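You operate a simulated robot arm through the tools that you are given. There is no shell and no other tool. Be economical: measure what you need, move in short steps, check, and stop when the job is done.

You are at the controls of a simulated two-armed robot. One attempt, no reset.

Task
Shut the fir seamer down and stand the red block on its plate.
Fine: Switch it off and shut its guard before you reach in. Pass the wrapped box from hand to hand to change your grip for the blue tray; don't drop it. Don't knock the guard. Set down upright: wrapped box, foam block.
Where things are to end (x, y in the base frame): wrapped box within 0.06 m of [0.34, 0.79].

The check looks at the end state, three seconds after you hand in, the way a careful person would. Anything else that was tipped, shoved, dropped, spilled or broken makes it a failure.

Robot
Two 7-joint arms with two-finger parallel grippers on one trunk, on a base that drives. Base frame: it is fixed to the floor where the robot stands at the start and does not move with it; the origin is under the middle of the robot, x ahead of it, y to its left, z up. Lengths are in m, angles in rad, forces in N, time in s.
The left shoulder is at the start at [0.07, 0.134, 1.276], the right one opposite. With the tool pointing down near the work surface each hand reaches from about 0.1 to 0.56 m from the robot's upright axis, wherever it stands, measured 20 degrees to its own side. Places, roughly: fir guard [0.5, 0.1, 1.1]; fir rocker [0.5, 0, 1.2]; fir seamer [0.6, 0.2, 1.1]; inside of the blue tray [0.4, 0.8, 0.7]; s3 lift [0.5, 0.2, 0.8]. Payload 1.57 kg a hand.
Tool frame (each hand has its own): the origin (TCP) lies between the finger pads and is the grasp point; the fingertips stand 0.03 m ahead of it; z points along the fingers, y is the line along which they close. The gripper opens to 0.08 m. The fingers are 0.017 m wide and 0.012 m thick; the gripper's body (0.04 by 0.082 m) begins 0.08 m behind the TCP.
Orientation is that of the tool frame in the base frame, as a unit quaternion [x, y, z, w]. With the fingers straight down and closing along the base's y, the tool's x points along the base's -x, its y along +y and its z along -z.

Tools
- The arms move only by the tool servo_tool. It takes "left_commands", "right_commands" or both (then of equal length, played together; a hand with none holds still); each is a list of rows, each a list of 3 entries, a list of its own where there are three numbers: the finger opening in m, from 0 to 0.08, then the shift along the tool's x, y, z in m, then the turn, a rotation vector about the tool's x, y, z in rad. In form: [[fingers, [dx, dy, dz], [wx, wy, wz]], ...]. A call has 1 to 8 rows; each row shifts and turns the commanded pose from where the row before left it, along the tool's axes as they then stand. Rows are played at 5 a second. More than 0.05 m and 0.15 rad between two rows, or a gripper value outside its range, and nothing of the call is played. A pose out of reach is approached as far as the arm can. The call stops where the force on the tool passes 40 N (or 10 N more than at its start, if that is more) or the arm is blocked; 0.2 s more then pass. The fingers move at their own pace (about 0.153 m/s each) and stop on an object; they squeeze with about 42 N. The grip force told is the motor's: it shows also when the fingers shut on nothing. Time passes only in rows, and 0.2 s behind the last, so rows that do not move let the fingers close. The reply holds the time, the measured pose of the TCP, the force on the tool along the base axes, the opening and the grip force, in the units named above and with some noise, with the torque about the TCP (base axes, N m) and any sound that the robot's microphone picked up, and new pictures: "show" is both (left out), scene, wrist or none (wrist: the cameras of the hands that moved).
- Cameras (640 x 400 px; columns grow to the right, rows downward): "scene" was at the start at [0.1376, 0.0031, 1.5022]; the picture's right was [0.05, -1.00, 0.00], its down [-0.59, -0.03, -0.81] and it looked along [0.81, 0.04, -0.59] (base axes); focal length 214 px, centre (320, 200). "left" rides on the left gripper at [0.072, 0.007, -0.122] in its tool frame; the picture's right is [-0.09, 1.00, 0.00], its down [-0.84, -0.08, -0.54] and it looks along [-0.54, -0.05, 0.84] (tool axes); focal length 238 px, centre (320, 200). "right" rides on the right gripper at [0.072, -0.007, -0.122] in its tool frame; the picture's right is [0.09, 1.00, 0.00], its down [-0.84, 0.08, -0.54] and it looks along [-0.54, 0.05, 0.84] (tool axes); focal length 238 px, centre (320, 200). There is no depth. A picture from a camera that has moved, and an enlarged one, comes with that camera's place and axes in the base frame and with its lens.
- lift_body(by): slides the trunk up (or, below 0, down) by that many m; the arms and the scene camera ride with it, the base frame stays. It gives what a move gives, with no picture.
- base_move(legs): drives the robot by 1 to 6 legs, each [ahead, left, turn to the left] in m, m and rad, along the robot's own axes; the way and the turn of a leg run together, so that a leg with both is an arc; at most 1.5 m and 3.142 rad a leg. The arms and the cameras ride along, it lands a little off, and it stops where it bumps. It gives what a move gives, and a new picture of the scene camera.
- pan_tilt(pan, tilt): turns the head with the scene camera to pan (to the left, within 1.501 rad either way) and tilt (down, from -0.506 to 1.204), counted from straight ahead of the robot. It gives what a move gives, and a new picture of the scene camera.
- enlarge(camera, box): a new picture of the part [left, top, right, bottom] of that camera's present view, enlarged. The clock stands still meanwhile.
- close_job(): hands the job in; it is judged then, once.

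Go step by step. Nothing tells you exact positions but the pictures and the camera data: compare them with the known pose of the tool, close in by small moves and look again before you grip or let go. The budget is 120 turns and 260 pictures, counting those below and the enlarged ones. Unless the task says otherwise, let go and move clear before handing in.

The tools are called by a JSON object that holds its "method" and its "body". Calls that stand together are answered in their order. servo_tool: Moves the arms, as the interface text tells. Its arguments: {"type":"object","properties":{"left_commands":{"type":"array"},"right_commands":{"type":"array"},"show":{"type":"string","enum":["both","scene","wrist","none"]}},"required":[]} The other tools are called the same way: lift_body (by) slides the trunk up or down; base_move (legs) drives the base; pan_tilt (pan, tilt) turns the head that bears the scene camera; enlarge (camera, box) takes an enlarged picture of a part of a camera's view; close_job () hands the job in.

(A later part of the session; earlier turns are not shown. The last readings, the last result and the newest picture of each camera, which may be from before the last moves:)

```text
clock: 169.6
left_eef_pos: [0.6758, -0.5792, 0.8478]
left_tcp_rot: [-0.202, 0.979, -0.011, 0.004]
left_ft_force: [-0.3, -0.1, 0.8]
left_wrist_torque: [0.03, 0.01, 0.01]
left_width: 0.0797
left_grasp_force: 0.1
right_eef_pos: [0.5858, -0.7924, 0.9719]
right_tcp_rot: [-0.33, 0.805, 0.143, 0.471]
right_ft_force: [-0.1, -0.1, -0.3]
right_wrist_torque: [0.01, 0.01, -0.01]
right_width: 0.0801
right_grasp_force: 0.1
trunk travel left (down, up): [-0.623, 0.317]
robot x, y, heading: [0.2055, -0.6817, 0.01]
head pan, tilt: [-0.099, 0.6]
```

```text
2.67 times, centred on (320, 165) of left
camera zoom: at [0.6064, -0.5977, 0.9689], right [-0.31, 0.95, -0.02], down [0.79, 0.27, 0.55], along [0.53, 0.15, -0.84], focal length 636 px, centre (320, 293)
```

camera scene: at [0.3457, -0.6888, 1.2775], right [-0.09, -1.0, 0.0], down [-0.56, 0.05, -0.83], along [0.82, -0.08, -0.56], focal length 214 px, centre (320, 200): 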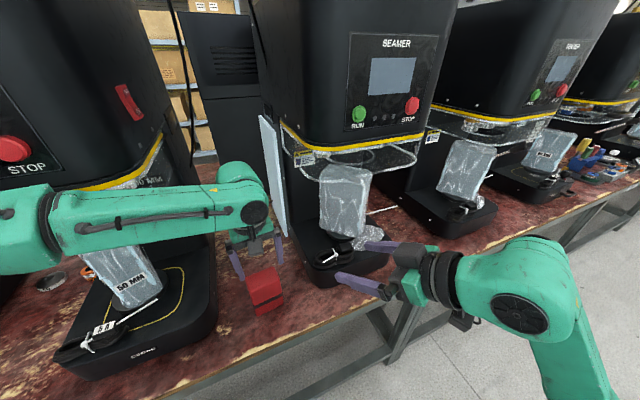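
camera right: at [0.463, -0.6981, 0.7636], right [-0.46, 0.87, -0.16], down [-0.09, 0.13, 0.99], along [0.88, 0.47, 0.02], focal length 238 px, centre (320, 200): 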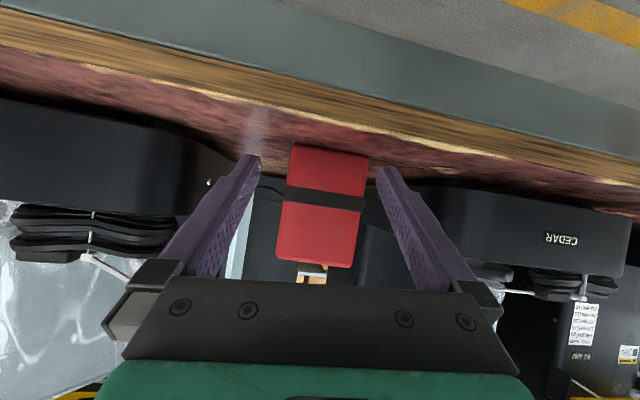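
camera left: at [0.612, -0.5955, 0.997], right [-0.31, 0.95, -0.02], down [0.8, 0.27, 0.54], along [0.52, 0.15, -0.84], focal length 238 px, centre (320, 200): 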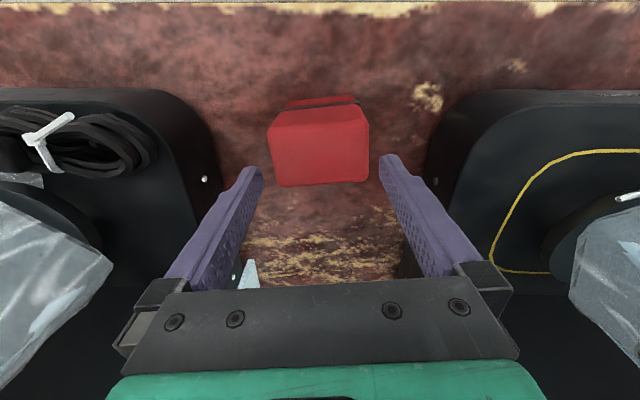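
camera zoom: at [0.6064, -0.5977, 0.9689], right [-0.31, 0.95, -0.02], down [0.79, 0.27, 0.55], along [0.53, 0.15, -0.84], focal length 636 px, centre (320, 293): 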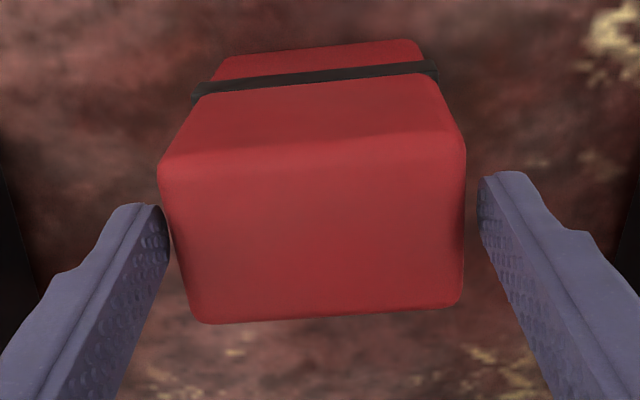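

{"method": "servo_tool", "body": {"left_commands": [[0.08, [0, -0.002, 0], [0, 0, 0]], [0.08, [0, 0, 0.005], [0, 0, 0]], [0.08, [0, 0, 0.005], [0, 0, 0]], [0.08, [0, 0, 0.005], [0, 0, 0]], [0.08, [0, 0, 0], [0, 0, 0]]], "show": "wrist"}}

{"method": "enlarge", "body": {"camera": "left", "box": [220, 100, 420, 250]}}

```text
clock: 170.8
left_eef_pos: [0.6731, -0.5789, 0.833]
left_tcp_rot: [-0.202, 0.979, -0.012, 0.006]
left_ft_force: [-0.1, -0.8, -0.4]
left_wrist_torque: [-0.01, -0.03, 0.03]
left_width: 0.0801
left_grasp_force: 0.0
right_eef_pos: [0.5851, -0.792, 0.9731]
right_tcp_rot: [-0.33, 0.805, 0.144, 0.472]
right_ft_force: [-0.1, 0.0, -0.5]
right_wrist_torque: [0.01, -0.03, 0.01]
right_width: 0.08
right_grasp_force: 0.2
trunk travel left (down, up): [-0.623, 0.317]
robot x, y, heading: [0.2061, -0.6778, 0.004]
head pan, tilt: [-0.099, 0.6]
camera left: at [0.6047, -0.5982, 0.9545], right [-0.31, 0.95, -0.02], down [0.79, 0.27, 0.55], along [0.53, 0.15, -0.84], focal length 238 px, centre (320, 200)
```

left: 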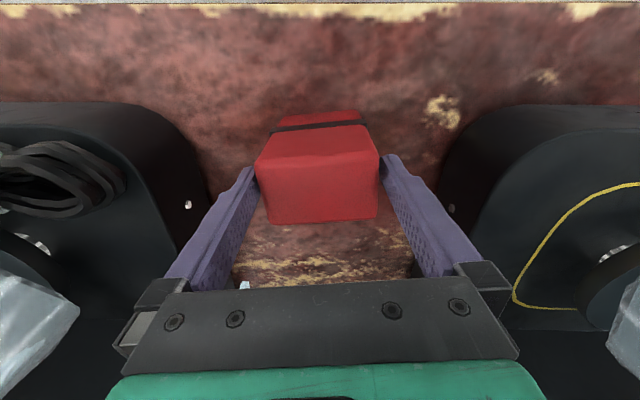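

```text
2.67 times, centred on (320, 175) of left
camera zoom: at [0.6047, -0.5982, 0.9545], right [-0.31, 0.95, -0.02], down [0.79, 0.27, 0.55], along [0.53, 0.15, -0.84], focal length 636 px, centre (320, 267)
```

zoom: 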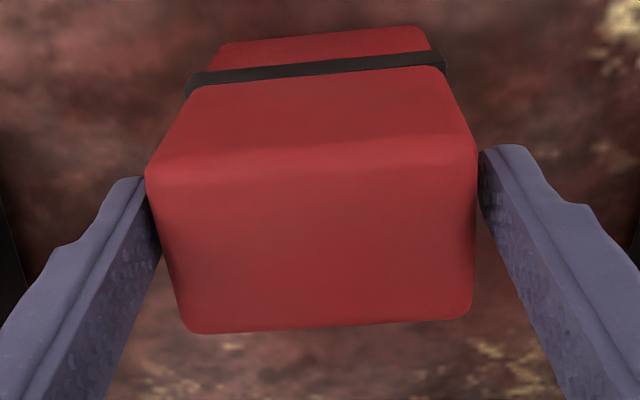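

Straddling with no force. Go 1.2 cm deeper and close.

{"method": "servo_tool", "body": {"left_commands": [[0.08, [0, 0, 0.006], [0, 0, 0]], [0.08, [0, 0, 0.006], [0, 0, 0]], [0.07, [0, 0, 0], [0, 0, 0]], [0.05, [0, 0, 0], [0, 0, 0]], [0.03, [0, 0, 0], [0, 0, 0]], [0.0, [0, 0, 0], [0, 0, 0]], [0.0, [0, 0, 0], [0, 0, 0]]], "show": "none"}}

{"method": "servo_tool", "body": {"left_commands": [[0.0, [0, 0, -0.01], [0, 0, 0]], [0.0, [0, 0, -0.015], [0, 0, 0]], [0.0, [0, 0, -0.02], [0, 0, 0]], [0.0, [0, 0, -0.02], [0, 0, 0]], [0.0, [0, 0, 0], [0, 0, 0]]], "show": "both"}}

```text
clock: 172.4
left_eef_pos: [0.6734, -0.5759, 0.8224]
left_tcp_rot: [-0.201, 0.979, -0.012, 0.005]
left_ft_force: [-0.8, 1.4, 17.4]
left_wrist_torque: [0.75, 0.24, 0.04]
left_width: 0.0742
left_grasp_force: 41.7
left hand out of reach, approached as far as the arm can: row 1
right_eef_pos: [0.5847, -0.7928, 0.9718]
right_tcp_rot: [-0.328, 0.805, 0.142, 0.473]
right_ft_force: [0.1, 0.2, -0.7]
right_wrist_torque: [0.0, 0.02, -0.02]
right_width: 0.0801
right_grasp_force: 0.1
trunk travel left (down, up): [-0.623, 0.317]
robot x, y, heading: [0.2107, -0.6804, 0.007]
head pan, tilt: [-0.099, 0.6]
```

```text
clock: 173.6
left_eef_pos: [0.68, -0.5727, 0.8827]
left_tcp_rot: [-0.202, 0.979, -0.012, 0.0]
left_ft_force: [-0.1, 1.3, 0.9]
left_wrist_torque: [0.02, -0.02, 0.02]
left_width: 0.0742
left_grasp_force: 41.8
right_eef_pos: [0.5928, -0.7905, 0.97]
right_tcp_rot: [-0.329, 0.807, 0.143, 0.469]
right_ft_force: [-0.4, 0.4, -0.1]
right_wrist_torque: [0.04, 0.03, -0.01]
right_width: 0.0801
right_grasp_force: 0.0
trunk travel left (down, up): [-0.623, 0.317]
robot x, y, heading: [0.2079, -0.6809, 0.005]
head pan, tilt: [-0.099, 0.6]
camera scene: at [0.3475, -0.688, 1.2775], right [-0.09, -1.0, 0.0], down [-0.56, 0.05, -0.82], along [0.82, -0.08, -0.57], focal length 214 px, centre (320, 200)
camera left: at [0.6107, -0.5921, 1.0054], right [-0.31, 0.95, -0.02], down [0.8, 0.27, 0.54], along [0.52, 0.15, -0.84], focal length 238 px, centre (320, 200)
```

scene: 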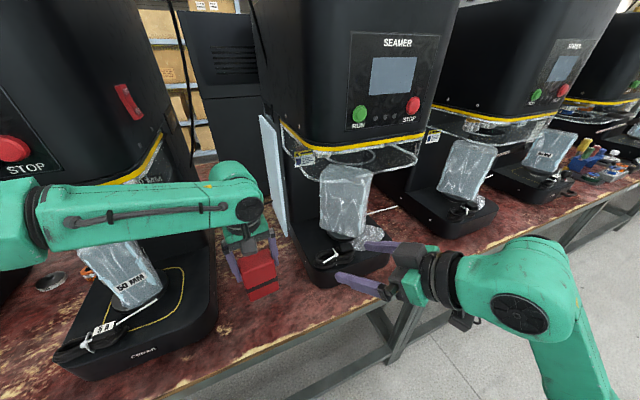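
left: 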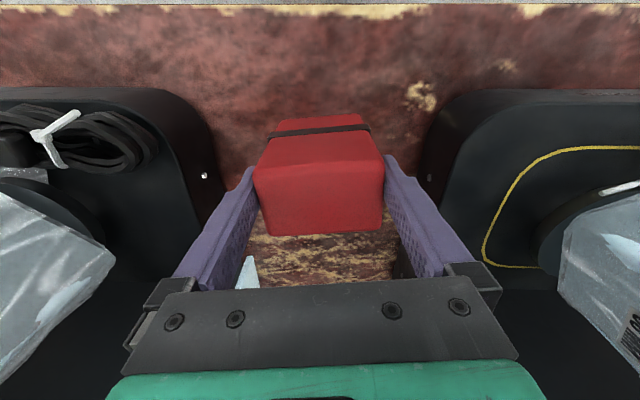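

The block is gripped and lifted. Back away, then turn the left hand for the pass while setting the right hand's heading.

{"method": "base_move", "body": {"legs": [[-0.45, 0, 0]]}}

{"method": "servo_tool", "body": {"left_commands": [[0, [0, 0, 0], [0, 0, 0.145]], [0, [0, 0, 0], [0, 0, 0.145]], [0, [0, 0, 0], [0, 0, 0.145]], [0, [0, 0, 0], [0, 0, 0.145]], [0, [0, 0, 0], [0, 0, 0.145]], [0, [0, 0, 0], [0, 0, 0.145]], [0, [0, 0, 0], [0, 0, 0.145]]], "right_commands": [[0.08, [0, 0, -0.03], [0, 0, 0]], [0.08, [0.03, 0, 0], [0, 0, 0]], [0.08, [0.03, 0, 0], [0, 0, 0]], [0.08, [0.03, 0, 0], [0, 0, 0]], [0.08, [0, 0, 0], [-0.079, 0, -0.045]], [0.08, [0, 0, 0], [-0.079, 0, -0.045]], [0.08, [0, 0, 0], [0, 0, 0]]], "show": "scene"}}

```text
clock: 176.3
left_eef_pos: [0.2238, -0.5778, 0.8834]
left_tcp_rot: [-0.199, 0.98, -0.012, 0.0]
left_ft_force: [-0.2, -0.1, -0.9]
left_wrist_torque: [0.02, -0.01, 0.02]
left_width: 0.0742
left_grasp_force: 42.2
right_eef_pos: [0.1353, -0.7938, 0.9691]
right_tcp_rot: [-0.327, 0.808, 0.141, 0.469]
right_ft_force: [-0.1, 0.4, -0.4]
right_wrist_torque: [0.01, -0.03, 0.02]
right_width: 0.08
right_grasp_force: 0.0
trunk travel left (down, up): [-0.623, 0.317]
robot x, y, heading: [-0.2469, -0.68, 0.0]
head pan, tilt: [-0.099, 0.6]
camera scene: at [-0.1094, -0.6905, 1.2776], right [-0.1, -0.99, 0.0], down [-0.56, 0.06, -0.82], along [0.82, -0.08, -0.57], focal length 214 px, centre (320, 200)
```

scene: 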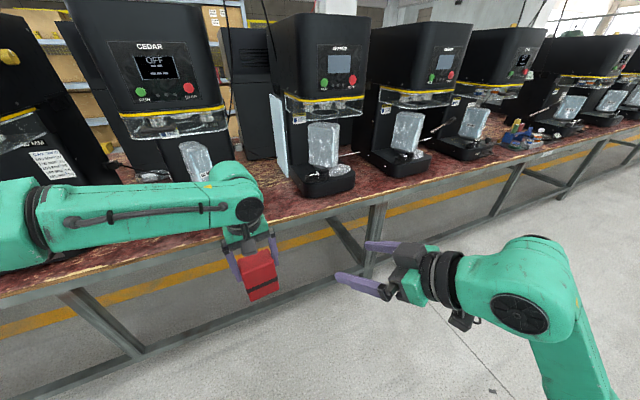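

```text
clock: 177.9
left_eef_pos: [0.2231, -0.5784, 0.884]
left_tcp_rot: [0.304, 0.952, -0.01, 0.006]
left_ft_force: [0.6, -0.1, -0.5]
left_wrist_torque: [0.01, 0.0, 0.02]
left_width: 0.0742
left_grasp_force: 42.1
right_eef_pos: [0.113, -0.845, 0.9274]
right_tcp_rot: [-0.399, 0.778, 0.184, 0.448]
right_ft_force: [-0.7, -0.7, -0.2]
right_wrist_torque: [-0.01, 0.01, 0.04]
right_width: 0.08
right_grasp_force: 0.0
right hand out of reach, approached as far as the arm can: row 1, 2, 3
trunk travel left (down, up): [-0.623, 0.317]
robot x, y, heading: [-0.2485, -0.6827, -0.006]
head pan, tilt: [-0.099, 0.6]
camera scene: at [-0.1097, -0.6904, 1.2776], right [-0.1, -0.99, 0.0], down [-0.56, 0.06, -0.83], along [0.82, -0.08, -0.56], focal length 214 px, centre (320, 200)
```

scene: 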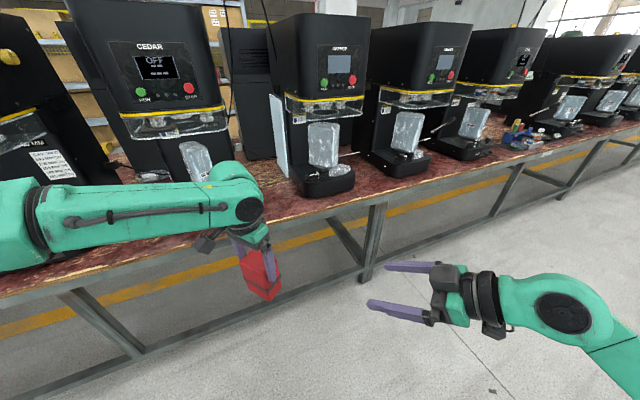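

Left yaw −35° and right heading 54° match. Bring the left hand nearer to the body and the right to a standoff in line with the block's long axis.

{"method": "servo_tool", "body": {"left_commands": [[0, [0.0103, -0.0257, 0], [0, 0, 0]], [0, [0.0103, -0.0257, 0], [0, 0, 0]], [0, [0.0103, -0.0257, 0], [0, 0, 0]], [0, [0, 0, 0], [0, 0, 0]], [0, [0, 0, 0], [0, 0, 0]], [0, [0, 0, 0], [0, 0, 0]]], "right_commands": [[0.08, [0, 0, 0], [0, 0, 0.08]], [0.08, [0.009, 0.026, 0.026], [0, 0, 0]], [0.08, [0.009, 0.026, 0.026], [0, 0, 0]], [0.08, [0.009, 0.026, 0.026], [0, 0, 0]], [0.08, [0.009, 0.026, 0.026], [0, 0, 0]], [0.08, [0, 0, 0], [0, 0, 0]]], "show": "both"}}

```text
clock: 179.3
left_eef_pos: [0.1538, -0.6222, 0.8852]
left_tcp_rot: [0.302, 0.953, -0.01, 0.006]
left_ft_force: [0.5, 0.6, -0.7]
left_wrist_torque: [0.0, -0.01, -0.02]
left_width: 0.0742
left_grasp_force: 42.2
right_eef_pos: [0.0899, -0.7316, 0.8361]
right_tcp_rot: [-0.367, 0.794, 0.201, 0.441]
right_ft_force: [-0.3, 0.7, -0.5]
right_wrist_torque: [0.01, 0.01, 0.01]
right_width: 0.08
right_grasp_force: 0.1
right hand out of reach, approached as far as the arm can: row 3, 4
trunk travel left (down, up): [-0.623, 0.317]
robot x, y, heading: [-0.2461, -0.6821, -0.001]
head pan, tilt: [-0.099, 0.6]
camera scene: at [-0.1086, -0.6907, 1.2775], right [-0.1, -1.0, 0.0], down [-0.56, 0.06, -0.82], along [0.82, -0.08, -0.57], focal length 214 px, centre (320, 200)
camera right: at [0.0028, -0.8441, 0.8389], right [-0.79, 0.61, -0.08], down [-0.07, 0.04, 1.0], along [0.61, 0.79, 0.01], focal length 238 px, centre (320, 200)
camera left: at [0.0991, -0.5714, 1.0052], right [0.65, 0.76, -0.01], down [0.64, -0.53, 0.56], along [0.42, -0.37, -0.83], focal length 238 px, centre (320, 200)
```

scene: 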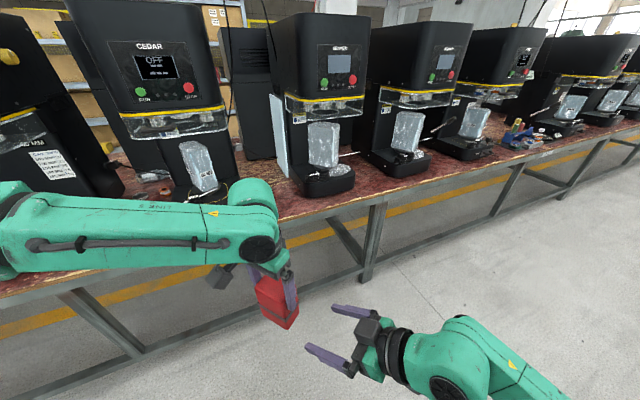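
right: 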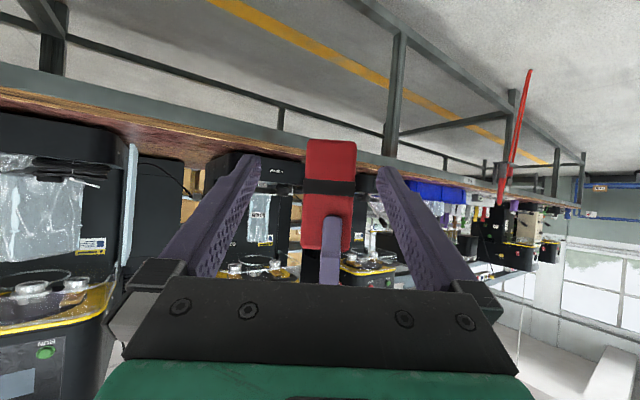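
left: 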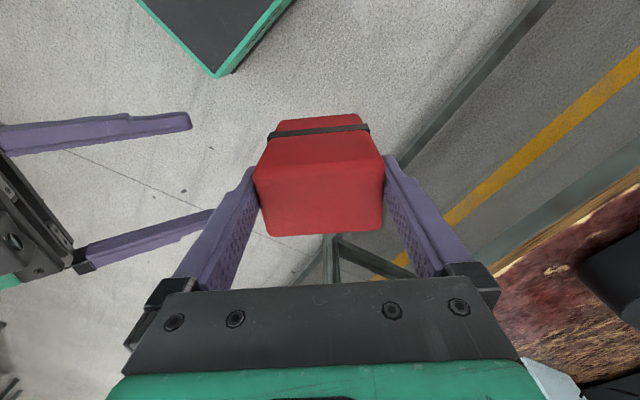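

The block's narrow end is in view with a 5° heading mismatch. Rotate the right hand by +0.09 and shift 6 mm, then re-check.

{"method": "servo_tool", "body": {"right_commands": [[0.08, [0, 0, 0], [-0.076, 0, -0.048]], [0.08, [-0.005, 0.003, 0.008], [0, 0, 0]], [0.08, [0, 0, 0], [0, 0, 0]]], "show": "none"}}

{"method": "enlarge", "body": {"camera": "right", "box": [220, 110, 420, 260]}}

```text
clock: 180.1
left_eef_pos: [0.153, -0.6208, 0.8843]
left_tcp_rot: [0.301, 0.953, -0.01, 0.005]
left_ft_force: [0.1, -0.2, -0.4]
left_wrist_torque: [0.01, 0.02, -0.01]
left_width: 0.0742
left_grasp_force: 42.2
right_eef_pos: [0.0898, -0.7227, 0.8379]
right_tcp_rot: [-0.402, 0.777, 0.219, 0.432]
right_ft_force: [-0.7, 1.0, 0.2]
right_wrist_torque: [0.01, 0.0, -0.05]
right_width: 0.08
right_grasp_force: 0.0
trunk travel left (down, up): [-0.623, 0.317]
robot x, y, heading: [-0.2437, -0.6802, -0.001]
head pan, tilt: [-0.099, 0.6]
```

```text
2.67 times, centred on (320, 185) of right
camera zoom: at [0.0144, -0.8423, 0.8411], right [-0.84, 0.54, -0.08], down [-0.08, 0.04, 1.0], along [0.54, 0.84, 0.01], focal length 636 px, centre (320, 240)
```

zoom: 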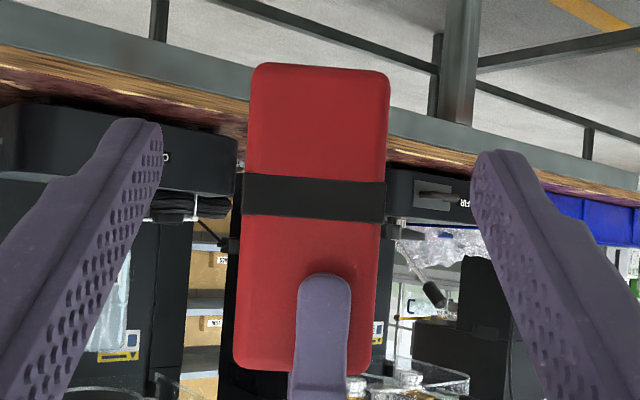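

Aligned. Advance horizontally around the block (0.11 m) in small steps.

{"method": "servo_tool", "body": {"right_commands": [[0.08, [-0.0116, -0.001, 0.0187], [0, 0, 0]], [0.08, [-0.0116, 0, 0.0187], [0, 0, 0]], [0.08, [-0.0116, 0, 0.0187], [0, 0, 0]], [0.08, [0, 0, 0], [0, 0, 0]]], "show": "both"}}

{"method": "enlarge", "body": {"camera": "scene", "box": [220, 220, 380, 340]}}

```text
clock: 181.1
left_eef_pos: [0.1527, -0.6226, 0.8837]
left_tcp_rot: [0.303, 0.953, -0.009, 0.006]
left_ft_force: [-0.2, -0.1, -0.2]
left_wrist_torque: [0.03, -0.01, 0.06]
left_width: 0.0742
left_grasp_force: 41.8
right_eef_pos: [0.1315, -0.6704, 0.8388]
right_tcp_rot: [-0.402, 0.777, 0.22, 0.431]
right_ft_force: [1.4, -0.3, 0.0]
right_wrist_torque: [0.01, 0.01, -0.01]
right_width: 0.08
right_grasp_force: 0.0
trunk travel left (down, up): [-0.623, 0.317]
robot x, y, heading: [-0.2476, -0.6807, -0.001]
head pan, tilt: [-0.099, 0.6]
camera scene: at [-0.1097, -0.691, 1.2776], right [-0.1, -0.99, 0.0], down [-0.56, 0.06, -0.83], along [0.82, -0.08, -0.56], focal length 214 px, centre (320, 200)
camera right: at [0.0551, -0.7896, 0.8415], right [-0.84, 0.54, -0.08], down [-0.08, 0.04, 1.0], along [0.54, 0.84, 0.01], focal length 238 px, centre (320, 200)
```

scene: 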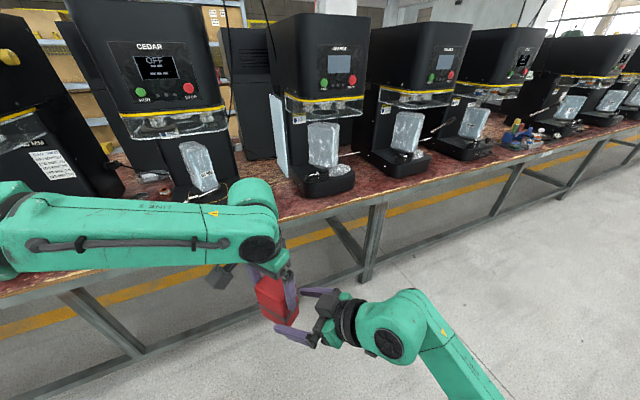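
right: 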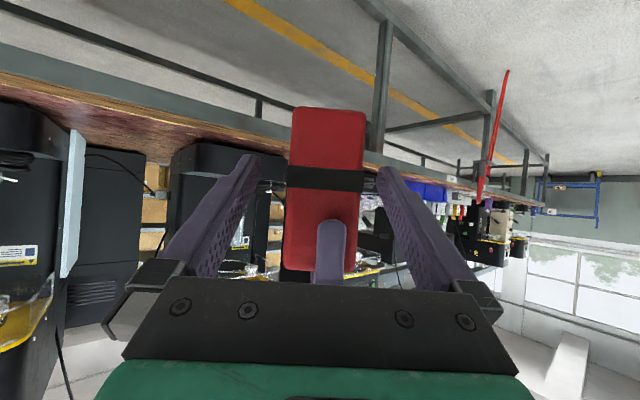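

```text
3.33 times, centred on (300, 280) of scene
camera zoom: at [-0.1097, -0.691, 1.2776], right [-0.1, -0.99, 0.0], down [-0.56, 0.06, -0.83], along [0.82, -0.08, -0.56], focal length 715 px, centre (387, -67)
```

zoom: 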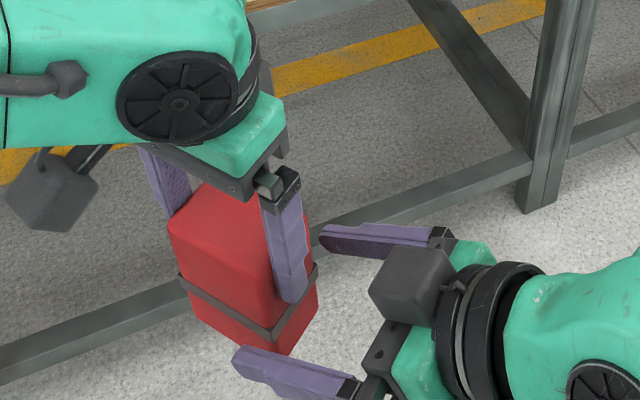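

{"method": "servo_tool", "body": {"right_commands": [[0.08, [-0.0113, 0.001, 0.0183], [0, 0, 0]], [0.08, [-0.0113, 0, 0.0183], [0, 0, 0]], [0.08, [0, 0, 0], [0, 0, 0]]], "show": "both"}}

{"method": "enlarge", "body": {"camera": "scene", "box": [220, 220, 380, 340]}}

```text
clock: 181.9
left_eef_pos: [0.153, -0.6218, 0.8845]
left_tcp_rot: [0.302, 0.953, -0.01, 0.006]
left_ft_force: [0.6, 0.5, -0.6]
left_wrist_torque: [0.04, 0.01, -0.04]
left_width: 0.0741
left_grasp_force: 41.9
right_eef_pos: [0.1563, -0.6343, 0.8381]
right_tcp_rot: [-0.403, 0.777, 0.221, 0.431]
right_ft_force: [0.7, -0.1, -0.7]
right_wrist_torque: [0.01, -0.02, -0.01]
right_width: 0.0799
right_grasp_force: 0.1
trunk travel left (down, up): [-0.623, 0.317]
robot x, y, heading: [-0.2462, -0.6829, -0.004]
head pan, tilt: [-0.099, 0.6]
camera scene: at [-0.1096, -0.6909, 1.2776], right [-0.1, -0.99, 0.0], down [-0.56, 0.06, -0.83], along [0.82, -0.08, -0.56], focal length 214 px, centre (320, 200)
camera right: at [0.0794, -0.7539, 0.8413], right [-0.84, 0.54, -0.08], down [-0.08, 0.04, 1.0], along [0.54, 0.84, 0.01], focal length 238 px, centre (320, 200)
```

scene: 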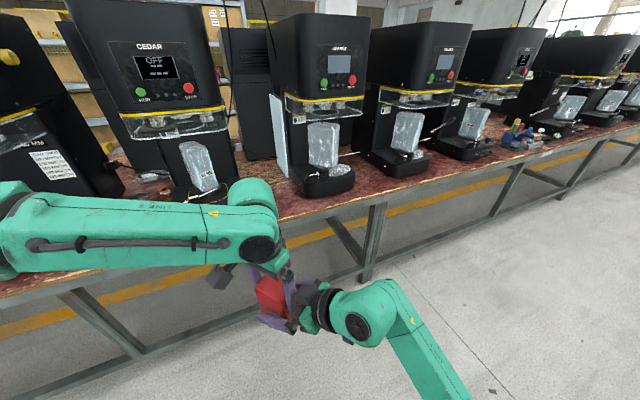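
right: 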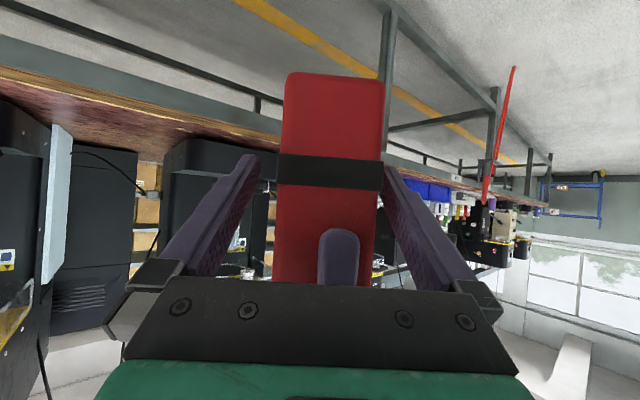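

```text
3.33 times, centred on (300, 280) of scene
camera zoom: at [-0.1096, -0.6909, 1.2776], right [-0.1, -0.99, 0.0], down [-0.56, 0.06, -0.83], along [0.82, -0.08, -0.56], focal length 715 px, centre (387, -67)
```

zoom: 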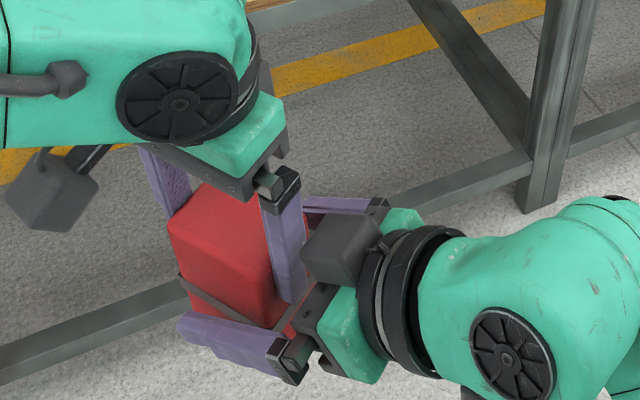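

The right fingers are around the block, with no contact. Close the right hand, then release the left.

{"method": "servo_tool", "body": {"right_commands": [[0.08, [0, 0.003, 0], [0, 0, 0]], [0.06, [0, 0, 0], [0, 0, 0]], [0.05, [0, 0, 0], [0, 0, 0]], [0.04, [0, 0, 0], [0, 0, 0]], [0.02, [0, 0, 0], [0, 0, 0]], [0.0, [0, 0, 0], [0, 0, 0]], [0.0, [0, 0, 0], [0, 0, 0]]], "show": "none"}}

{"method": "servo_tool", "body": {"left_commands": [[0.074, [0, 0, 0], [0, 0, 0]], [0.076, [0, 0, 0], [0, 0, 0]], [0.08, [0, 0, 0], [0, 0, 0]], [0.08, [0, 0, 0], [0, 0, 0]]], "right_commands": [[0, [0, 0, 0], [0, 0, 0]], [0, [0, 0, 0], [0, 0, 0]], [0, [0, 0, 0], [0, 0, 0]], [0, [0, 0, 0], [0, 0, 0]]], "show": "wrist"}}

```text
clock: 183.5
left_eef_pos: [0.1533, -0.6207, 0.8862]
left_tcp_rot: [0.302, 0.953, -0.011, 0.006]
left_ft_force: [0.9, -0.7, -1.7]
left_wrist_torque: [0.17, 0.14, 0.18]
left_width: 0.0742
left_grasp_force: 42.1
right_eef_pos: [0.1533, -0.6328, 0.8378]
right_tcp_rot: [-0.403, 0.777, 0.221, 0.431]
right_ft_force: [-0.1, 1.9, 0.0]
right_wrist_torque: [-0.25, -0.14, -0.19]
right_width: 0.0493
right_grasp_force: 42.2
trunk travel left (down, up): [-0.623, 0.317]
robot x, y, heading: [-0.2472, -0.68, 0.0]
head pan, tilt: [-0.099, 0.6]
```

```text
clock: 184.5
left_eef_pos: [0.1535, -0.6218, 0.8853]
left_tcp_rot: [0.303, 0.953, -0.01, 0.005]
left_ft_force: [-0.5, -0.7, 0.2]
left_wrist_torque: [0.02, -0.03, -0.03]
left_width: 0.08
left_grasp_force: 0.0
right_eef_pos: [0.1522, -0.6321, 0.8379]
right_tcp_rot: [-0.403, 0.777, 0.221, 0.43]
right_ft_force: [-0.9, -0.4, -0.5]
right_wrist_torque: [-0.05, 0.01, -0.02]
right_width: 0.0492
right_grasp_force: 41.4
trunk travel left (down, up): [-0.623, 0.317]
robot x, y, heading: [-0.25, -0.6786, -0.002]
head pan, tilt: [-0.099, 0.6]
camera right: at [0.0766, -0.7524, 0.8404], right [-0.84, 0.54, -0.08], down [-0.07, 0.04, 1.0], along [0.54, 0.84, 0.01], focal length 238 px, centre (320, 200)
camera left: at [0.0986, -0.5713, 1.0054], right [0.65, 0.76, -0.01], down [0.64, -0.53, 0.56], along [0.42, -0.37, -0.83], focal length 238 px, centre (320, 200)
```

right: 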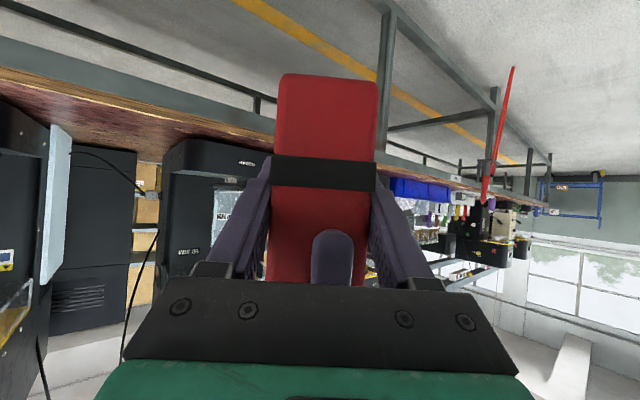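
left: 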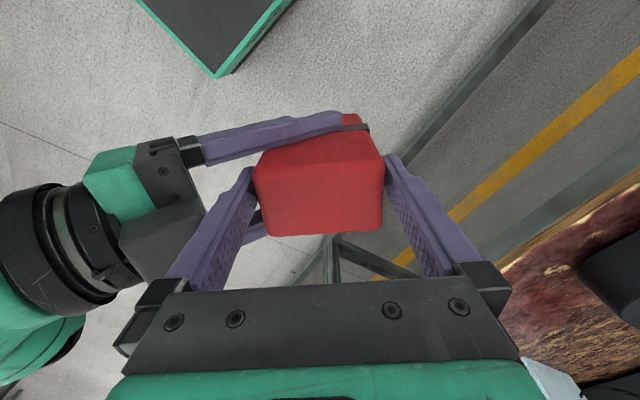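

The right hand holds the block. Raise the left hand straight up and away.

{"method": "servo_tool", "body": {"left_commands": [[0.08, [0, 0, -0.02], [0, 0, 0]], [0.08, [0, 0, -0.03], [0, 0, 0]], [0.08, [0, 0, -0.03], [0, 0, 0]], [0.08, [0, 0, -0.03], [0, 0, 0]], [0.08, [0.03, 0.03, 0], [0, 0, 0]], [0.08, [0.0, 0.04, 0], [0, 0, 0]]], "right_commands": [[0, [0, 0, 0], [0, 0, 0]], [0, [0, 0, 0], [0, 0, 0]], [0, [0, 0, 0], [0, 0, 0]], [0, [0, 0, 0], [0, 0, 0]], [0, [0, 0, 0], [0, 0, 0]], [0, [0, 0, 0], [0, 0, 0]]], "show": "scene"}}

{"method": "enlarge", "body": {"camera": "scene", "box": [220, 220, 380, 340]}}

```text
clock: 185.9
left_eef_pos: [0.1696, -0.5467, 0.9909]
left_tcp_rot: [0.303, 0.953, -0.01, 0.005]
left_ft_force: [-0.3, -0.2, -0.2]
left_wrist_torque: [0.01, 0.02, 0.03]
left_width: 0.0801
left_grasp_force: 0.0
right_eef_pos: [0.1537, -0.6333, 0.8371]
right_tcp_rot: [-0.403, 0.777, 0.221, 0.43]
right_ft_force: [-0.1, 0.2, 0.2]
right_wrist_torque: [0.0, 0.02, 0.02]
right_width: 0.049
right_grasp_force: 42.0
trunk travel left (down, up): [-0.623, 0.317]
robot x, y, heading: [-0.2492, -0.6815, -0.003]
head pan, tilt: [-0.099, 0.6]
camera scene: at [-0.108, -0.6905, 1.2774], right [-0.1, -0.99, 0.0], down [-0.56, 0.06, -0.82], along [0.82, -0.08, -0.57], focal length 214 px, centre (320, 200)
```

scene: 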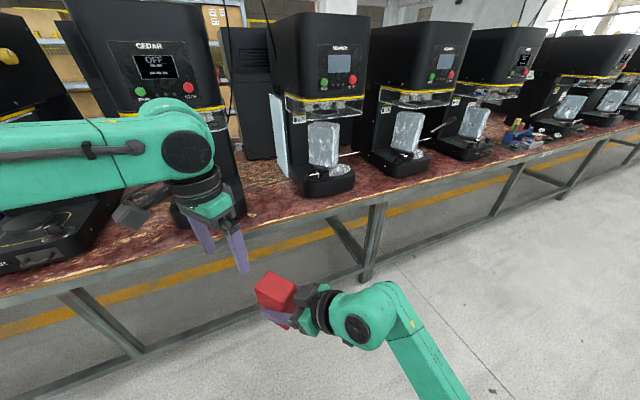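

```text
3.33 times, centred on (300, 280) of scene
camera zoom: at [-0.108, -0.6905, 1.2774], right [-0.1, -0.99, 0.0], down [-0.56, 0.06, -0.82], along [0.82, -0.08, -0.57], focal length 715 px, centre (387, -67)
```

zoom: 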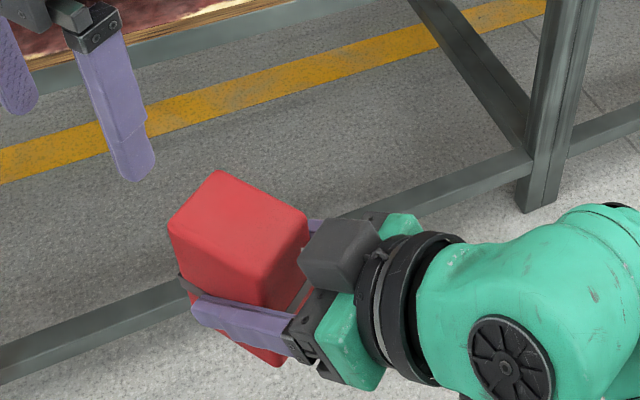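

The block is held upright, but the hand's 32° down-tilt would bring its wrist too near the guard's corner over the plate. I'll let the left retake the block, flatten the right hand's tilt by 10° in place, and regrip.

{"method": "servo_tool", "body": {"left_commands": [[0.08, [0, -0.04, 0], [0, 0, 0]], [0.08, [-0.03, -0.03, 0], [0, 0, 0]], [0.08, [0, 0, 0.03], [0, 0, 0]], [0.08, [0, 0, 0.03], [0, 0, 0]], [0.08, [0, 0, 0.01], [0, 0, 0]], [0.08, [0, 0, 0], [0, 0, 0]]], "right_commands": [[0, [0, 0, 0], [0, 0, 0]], [0, [0, 0, 0], [0, 0, 0]], [0, [0, 0, 0], [0, 0, 0]], [0, [0, 0, 0], [0, 0, 0]], [0, [0, 0, 0], [0, 0, 0]], [0, [0, 0, 0], [0, 0, 0]]], "show": "wrist"}}

```text
clock: 187.3
left_eef_pos: [0.1528, -0.6228, 0.923]
left_tcp_rot: [0.302, 0.953, -0.01, 0.007]
left_ft_force: [-0.1, -0.1, 1.1]
left_wrist_torque: [-0.02, 0.02, -0.02]
left_width: 0.0799
left_grasp_force: 0.0
right_eef_pos: [0.1525, -0.6328, 0.8367]
right_tcp_rot: [-0.402, 0.777, 0.22, 0.431]
right_ft_force: [0.0, 0.1, 0.4]
right_wrist_torque: [0.01, -0.02, 0.03]
right_width: 0.0492
right_grasp_force: 42.4
trunk travel left (down, up): [-0.623, 0.317]
robot x, y, heading: [-0.2479, -0.6817, 0.0]
head pan, tilt: [-0.099, 0.6]
camera right: at [0.0764, -0.7525, 0.8405], right [-0.84, 0.54, -0.08], down [-0.08, 0.04, 1.0], along [0.54, 0.84, 0.01], focal length 238 px, centre (320, 200)
camera left: at [0.0988, -0.5714, 1.0441], right [0.65, 0.76, -0.01], down [0.64, -0.53, 0.56], along [0.42, -0.37, -0.83], focal length 238 px, centre (320, 200)
```

right: 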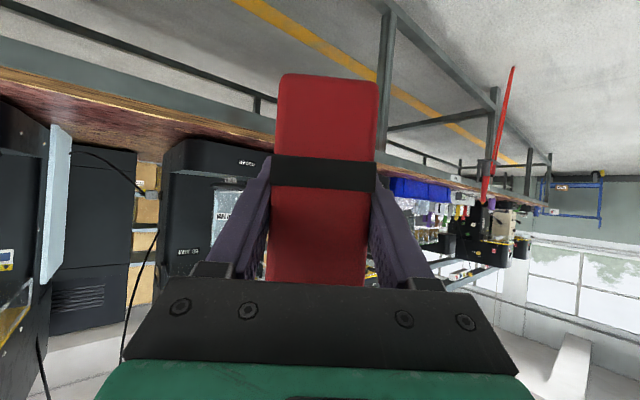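
left: 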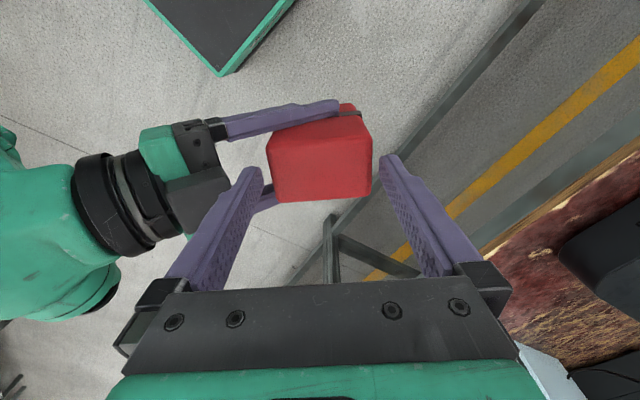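

Centred. Descend the last 4 cm in small steps and grip with the left.

{"method": "servo_tool", "body": {"left_commands": [[0.08, [0, 0, 0.008], [0, 0, 0]], [0.08, [0, 0, 0.008], [0, 0, 0]], [0.08, [0, 0, 0.008], [0, 0, 0]], [0.08, [0, 0, 0.008], [0, 0, 0]], [0.08, [0, 0, 0.005], [0, 0, 0]], [0.06, [0, 0, 0], [0, 0, 0]], [0.03, [0, 0, 0], [0, 0, 0]], [0.0, [0, 0, 0], [0, 0, 0]]], "right_commands": [[0, [0, 0, 0], [0, 0, 0]], [0, [0, 0, 0], [0, 0, 0]], [0, [0, 0, 0], [0, 0, 0]], [0, [0, 0, 0], [0, 0, 0]], [0, [0, 0, 0], [0, 0, 0]], [0, [0, 0, 0], [0, 0, 0]], [0, [0, 0, 0], [0, 0, 0]], [0, [0, 0, 0], [0, 0, 0]]], "show": "none"}}

{"method": "enlarge", "body": {"camera": "left", "box": [160, 60, 480, 260]}}

```text
clock: 189.1
left_eef_pos: [0.1533, -0.6227, 0.8879]
left_tcp_rot: [0.302, 0.953, -0.008, 0.006]
left_ft_force: [10.0, 14.6, 0.6]
left_wrist_torque: [0.32, -0.15, -0.06]
left_width: 0.074
left_grasp_force: 42.2
right_eef_pos: [0.1529, -0.6344, 0.8375]
right_tcp_rot: [-0.402, 0.778, 0.219, 0.43]
right_ft_force: [-9.3, -14.6, -0.8]
right_wrist_torque: [0.35, -0.3, 0.14]
right_width: 0.0493
right_grasp_force: 41.8
trunk travel left (down, up): [-0.623, 0.317]
robot x, y, heading: [-0.2505, -0.6804, -0.0]
head pan, tilt: [-0.099, 0.6]
```

```text
2.00 times, centred on (320, 160) of left
camera zoom: at [0.0989, -0.5724, 1.0069], right [0.65, 0.76, -0.01], down [0.64, -0.53, 0.56], along [0.42, -0.37, -0.83], focal length 477 px, centre (320, 280)
```

zoom: 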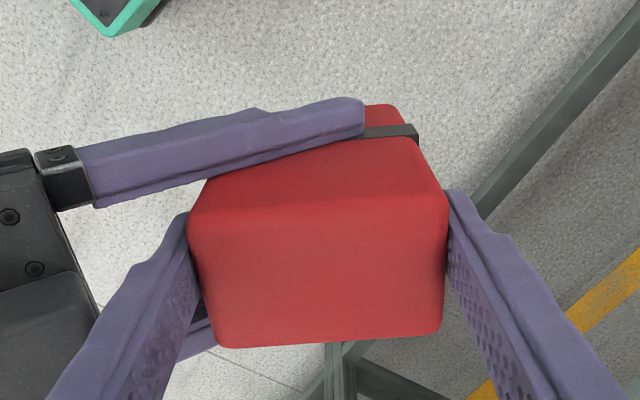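

Both hold. Open the right, flatten its tilt by 0.17 in place, raise 6 mm, and check.

{"method": "servo_tool", "body": {"right_commands": [[0.06, [0, 0, 0], [0, 0, 0]], [0.08, [0, 0, 0], [0, 0, 0]], [0.08, [0, 0, 0], [0, 0, 0]], [0.08, [0, 0, 0], [0, -0.085, 0]], [0.08, [0, 0, 0], [0, -0.085, 0]], [0.08, [-0.0055, 0, -0.002], [0, 0, 0]], [0.08, [0, 0, 0], [0, 0, 0]]], "left_commands": [[0, [0, 0, 0], [0, 0, 0]], [0, [0, 0, 0], [0, 0, 0]], [0, [0, 0, 0], [0, 0, 0]], [0, [0, 0, 0], [0, 0, 0]], [0, [0, 0, 0], [0, 0, 0]], [0, [0, 0, 0], [0, 0, 0]], [0, [0, 0, 0], [0, 0, 0]]], "show": "wrist"}}

```text
clock: 190.7
left_eef_pos: [0.1537, -0.6218, 0.8874]
left_tcp_rot: [0.302, 0.953, -0.011, 0.006]
left_ft_force: [0.5, -0.2, 0.4]
left_wrist_torque: [0.03, 0.0, 0.03]
left_width: 0.0741
left_grasp_force: 41.8
right_eef_pos: [0.1529, -0.6323, 0.8434]
right_tcp_rot: [-0.382, 0.738, 0.253, 0.495]
right_ft_force: [1.0, -0.3, 0.3]
right_wrist_torque: [0.0, 0.04, -0.01]
right_width: 0.08
right_grasp_force: 0.0
trunk travel left (down, up): [-0.623, 0.317]
robot x, y, heading: [-0.2475, -0.6824, 0.005]
head pan, tilt: [-0.099, 0.6]
camera right: at [0.0778, -0.7512, 0.8214], right [-0.83, 0.55, -0.09], down [-0.17, -0.1, 0.98], along [0.53, 0.83, 0.18], focal length 238 px, centre (320, 200)
camera left: at [0.0984, -0.5729, 1.0069], right [0.65, 0.76, -0.01], down [0.64, -0.53, 0.56], along [0.42, -0.37, -0.83], focal length 238 px, centre (320, 200)
```

right: 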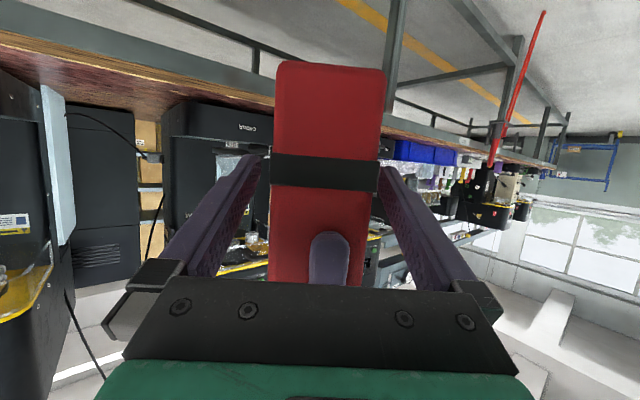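
left: 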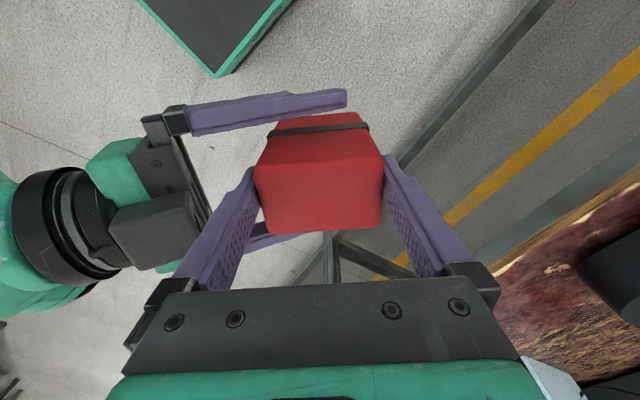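

Tilt is now 22° below horizontal. Regrip with the right, then release the left.

{"method": "servo_tool", "body": {"right_commands": [[0.06, [0, 0, 0], [0, 0, 0]], [0.05, [0, 0, 0], [0, 0, 0]], [0.03, [0, 0, 0], [0, 0, 0]], [0.0, [0, 0, 0], [0, 0, 0]], [0.0, [0, 0, 0], [0, 0, 0]], [0.0, [0, 0, 0], [0, 0, 0]], [0.0, [0, 0, 0], [0, 0, 0]], [0.0, [0, 0, 0], [0, 0, 0]]], "left_commands": [[0, [0, 0, 0], [0, 0, 0]], [0, [0, 0, 0], [0, 0, 0]], [0, [0, 0, 0], [0, 0, 0]], [0, [0, 0, 0], [0, 0, 0]], [0, [0, 0, 0], [0, 0, 0]], [0.074, [0, 0, 0], [0, 0, 0]], [0.08, [0, 0, 0], [0, 0, 0]], [0.08, [0, 0, 0], [0, 0, 0]]], "show": "none"}}

{"method": "servo_tool", "body": {"left_commands": [[0.08, [0, 0, -0.02], [0, 0, 0]], [0.08, [0, 0, -0.03], [0, 0, 0]], [0.08, [0, 0, -0.03], [0, 0, 0]], [0.08, [0, 0, -0.03], [0, 0, 0]], [0.08, [0.03, 0.03, 0], [0, 0, 0]], [0.08, [0.02, 0.045, 0], [0, 0, 0]], [0.08, [0.02, 0.045, 0], [0, 0, 0]], [0.08, [0.02, 0.045, 0], [0, 0, 0]]], "right_commands": [[0, [0, 0, 0], [0, 0, 0]], [0, [0, 0, 0], [0, 0, 0]], [0, [0, 0, 0], [0, 0, 0]], [0, [0, 0, 0], [0, 0, 0]], [0, [0, 0, 0], [0, 0, 0]], [0, [0, 0, 0], [0, 0, 0]], [0, [0, 0, 0], [0, 0, 0]], [0, [0, 0, 0], [0, 0, 0]]], "show": "scene"}}

```text
clock: 192.5
left_eef_pos: [0.153, -0.6229, 0.8861]
left_tcp_rot: [0.302, 0.953, -0.01, 0.007]
left_ft_force: [-0.5, -0.1, 0.1]
left_wrist_torque: [0.01, 0.04, -0.03]
left_width: 0.08
left_grasp_force: 0.1
right_eef_pos: [0.1524, -0.6315, 0.8437]
right_tcp_rot: [-0.382, 0.738, 0.253, 0.495]
right_ft_force: [1.0, 0.2, 0.4]
right_wrist_torque: [0.01, -0.01, -0.05]
right_width: 0.0491
right_grasp_force: 41.7
trunk travel left (down, up): [-0.623, 0.317]
robot x, y, heading: [-0.2478, -0.6825, 0.004]
head pan, tilt: [-0.099, 0.6]
```

```text
clock: 194.3
left_eef_pos: [0.1774, -0.4331, 0.991]
left_tcp_rot: [0.303, 0.953, -0.011, 0.005]
left_ft_force: [0.1, -0.4, -0.4]
left_wrist_torque: [-0.05, -0.03, 0.03]
left_width: 0.0798
left_grasp_force: 0.0
right_eef_pos: [0.1548, -0.6317, 0.8428]
right_tcp_rot: [-0.382, 0.738, 0.252, 0.495]
right_ft_force: [-0.1, -0.1, -0.2]
right_wrist_torque: [0.02, 0.0, 0.0]
right_width: 0.049
right_grasp_force: 42.4
trunk travel left (down, up): [-0.623, 0.317]
robot x, y, heading: [-0.249, -0.6822, -0.005]
head pan, tilt: [-0.099, 0.6]
camera scene: at [-0.1093, -0.6887, 1.2776], right [-0.1, -0.99, 0.0], down [-0.56, 0.06, -0.82], along [0.82, -0.08, -0.57], focal length 214 px, centre (320, 200)
```

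scene: 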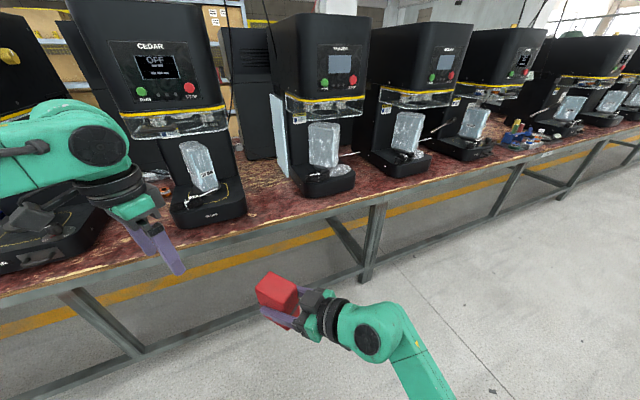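

The block is secure. Retract the left hand and drive back to fir.

{"method": "servo_tool", "body": {"left_commands": [[0.08, [0.031, -0.0216, 0], [0, 0, 0]], [0.08, [0.031, -0.0216, 0], [0, 0, 0]], [0.08, [0.031, -0.0216, 0], [0, 0, 0]], [0.08, [0.031, -0.0216, 0], [0, 0, 0]]], "right_commands": [[0, [0, 0, 0], [0, 0, 0]], [0, [0, 0, 0], [0, 0, 0]], [0, [0, 0, 0], [0, 0, 0]], [0, [0, 0, 0], [0, 0, 0]]], "show": "none"}}

{"method": "base_move", "body": {"legs": [[0, 0.73, 0]]}}

{"method": "lift_body", "body": {"by": 0.085}}

{"method": "pan_tilt", "body": {"pan": 0.1, "tilt": 0.45}}

{"method": "enlarge", "body": {"camera": "scene", "box": [220, 150, 420, 275]}}

```text
clock: 195.3
left_eef_pos: [0.0216, -0.4336, 0.9936]
left_tcp_rot: [0.304, 0.953, -0.009, 0.005]
left_ft_force: [-0.9, -0.2, -0.2]
left_wrist_torque: [0.03, 0.0, -0.01]
left_width: 0.08
left_grasp_force: 0.0
right_eef_pos: [0.1514, -0.6338, 0.8439]
right_tcp_rot: [-0.382, 0.737, 0.253, 0.496]
right_ft_force: [0.3, -0.5, 0.5]
right_wrist_torque: [-0.02, 0.02, 0.0]
right_width: 0.0491
right_grasp_force: 41.4
trunk travel left (down, up): [-0.623, 0.317]
robot x, y, heading: [-0.2458, -0.6799, -0.006]
head pan, tilt: [-0.099, 0.6]
```

```text
clock: 199.2
left_eef_pos: [0.019, 0.2849, 0.9963]
left_tcp_rot: [0.297, 0.955, -0.01, 0.005]
left_ft_force: [0.4, 0.1, 0.1]
left_wrist_torque: [-0.05, 0.0, -0.02]
left_width: 0.08
left_grasp_force: 0.0
right_eef_pos: [0.1496, 0.0846, 0.8424]
right_tcp_rot: [-0.387, 0.736, 0.256, 0.494]
right_ft_force: [-0.4, 0.6, 0.2]
right_wrist_torque: [-0.01, 0.04, 0.0]
right_width: 0.0494
right_grasp_force: 42.1
trunk travel left (down, up): [-0.623, 0.317]
robot x, y, heading: [-0.2496, 0.0355, 0.011]
head pan, tilt: [-0.099, 0.6]
camera scene: at [-0.113, 0.0249, 1.2776], right [-0.09, -1.0, 0.0], down [-0.56, 0.05, -0.82], along [0.82, -0.07, -0.57], focal length 214 px, centre (320, 200)
```

scene: 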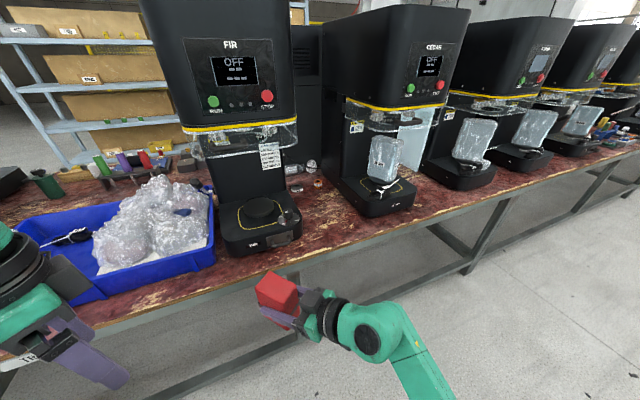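

```text
clock: 200.4
left_eef_pos: [0.0189, 0.2845, 1.079]
left_tcp_rot: [0.297, 0.955, -0.01, 0.006]
left_ft_force: [-0.6, 0.3, -0.5]
left_wrist_torque: [0.02, 0.02, 0.03]
left_width: 0.08
left_grasp_force: 0.0
right_eef_pos: [0.1497, 0.0855, 0.9279]
right_tcp_rot: [-0.386, 0.736, 0.256, 0.494]
right_ft_force: [0.1, 1.4, -1.8]
right_wrist_torque: [0.01, 0.02, 0.01]
right_width: 0.0492
right_grasp_force: 41.8
trunk travel left (down, up): [-0.708, 0.232]
robot x, y, heading: [-0.2492, 0.0319, 0.007]
head pan, tilt: [-0.099, 0.6]
```

```text
clock: 201.1
left_eef_pos: [0.0188, 0.2836, 1.079]
left_tcp_rot: [0.297, 0.955, -0.011, 0.006]
left_ft_force: [0.6, 0.1, 0.0]
left_wrist_torque: [0.0, -0.04, -0.01]
left_width: 0.0802
left_grasp_force: 0.0
right_eef_pos: [0.149, 0.0854, 0.9276]
right_tcp_rot: [-0.386, 0.736, 0.256, 0.494]
right_ft_force: [0.7, 0.0, -0.4]
right_wrist_torque: [0.0, 0.01, 0.02]
right_width: 0.0491
right_grasp_force: 42.1
trunk travel left (down, up): [-0.708, 0.232]
robot x, y, heading: [-0.2522, 0.0344, 0.008]
head pan, tilt: [0.099, 0.45]
camera scene: at [-0.1096, 0.0427, 1.3761], right [0.11, -0.99, 0.0], down [-0.43, -0.05, -0.9], along [0.89, 0.1, -0.44], focal length 214 px, centre (320, 200)
```

scene: 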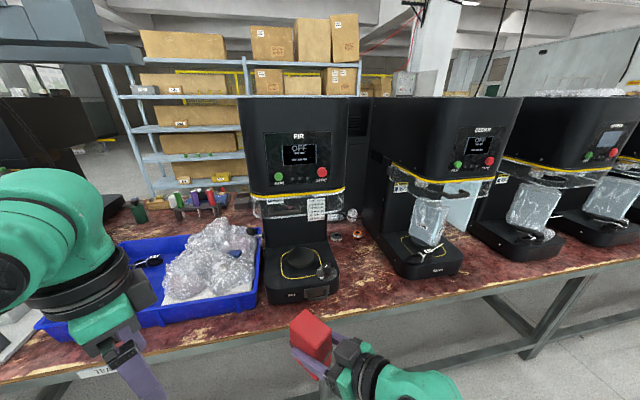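

```text
3.20 times, centred on (320, 212) of scene
camera zoom: at [-0.1096, 0.0427, 1.3761], right [0.11, -0.99, 0.0], down [-0.43, -0.05, -0.9], along [0.89, 0.1, -0.44], focal length 686 px, centre (320, 160)
```

zoom: 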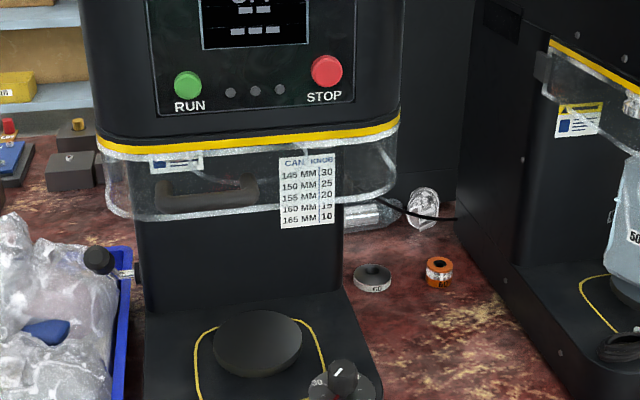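

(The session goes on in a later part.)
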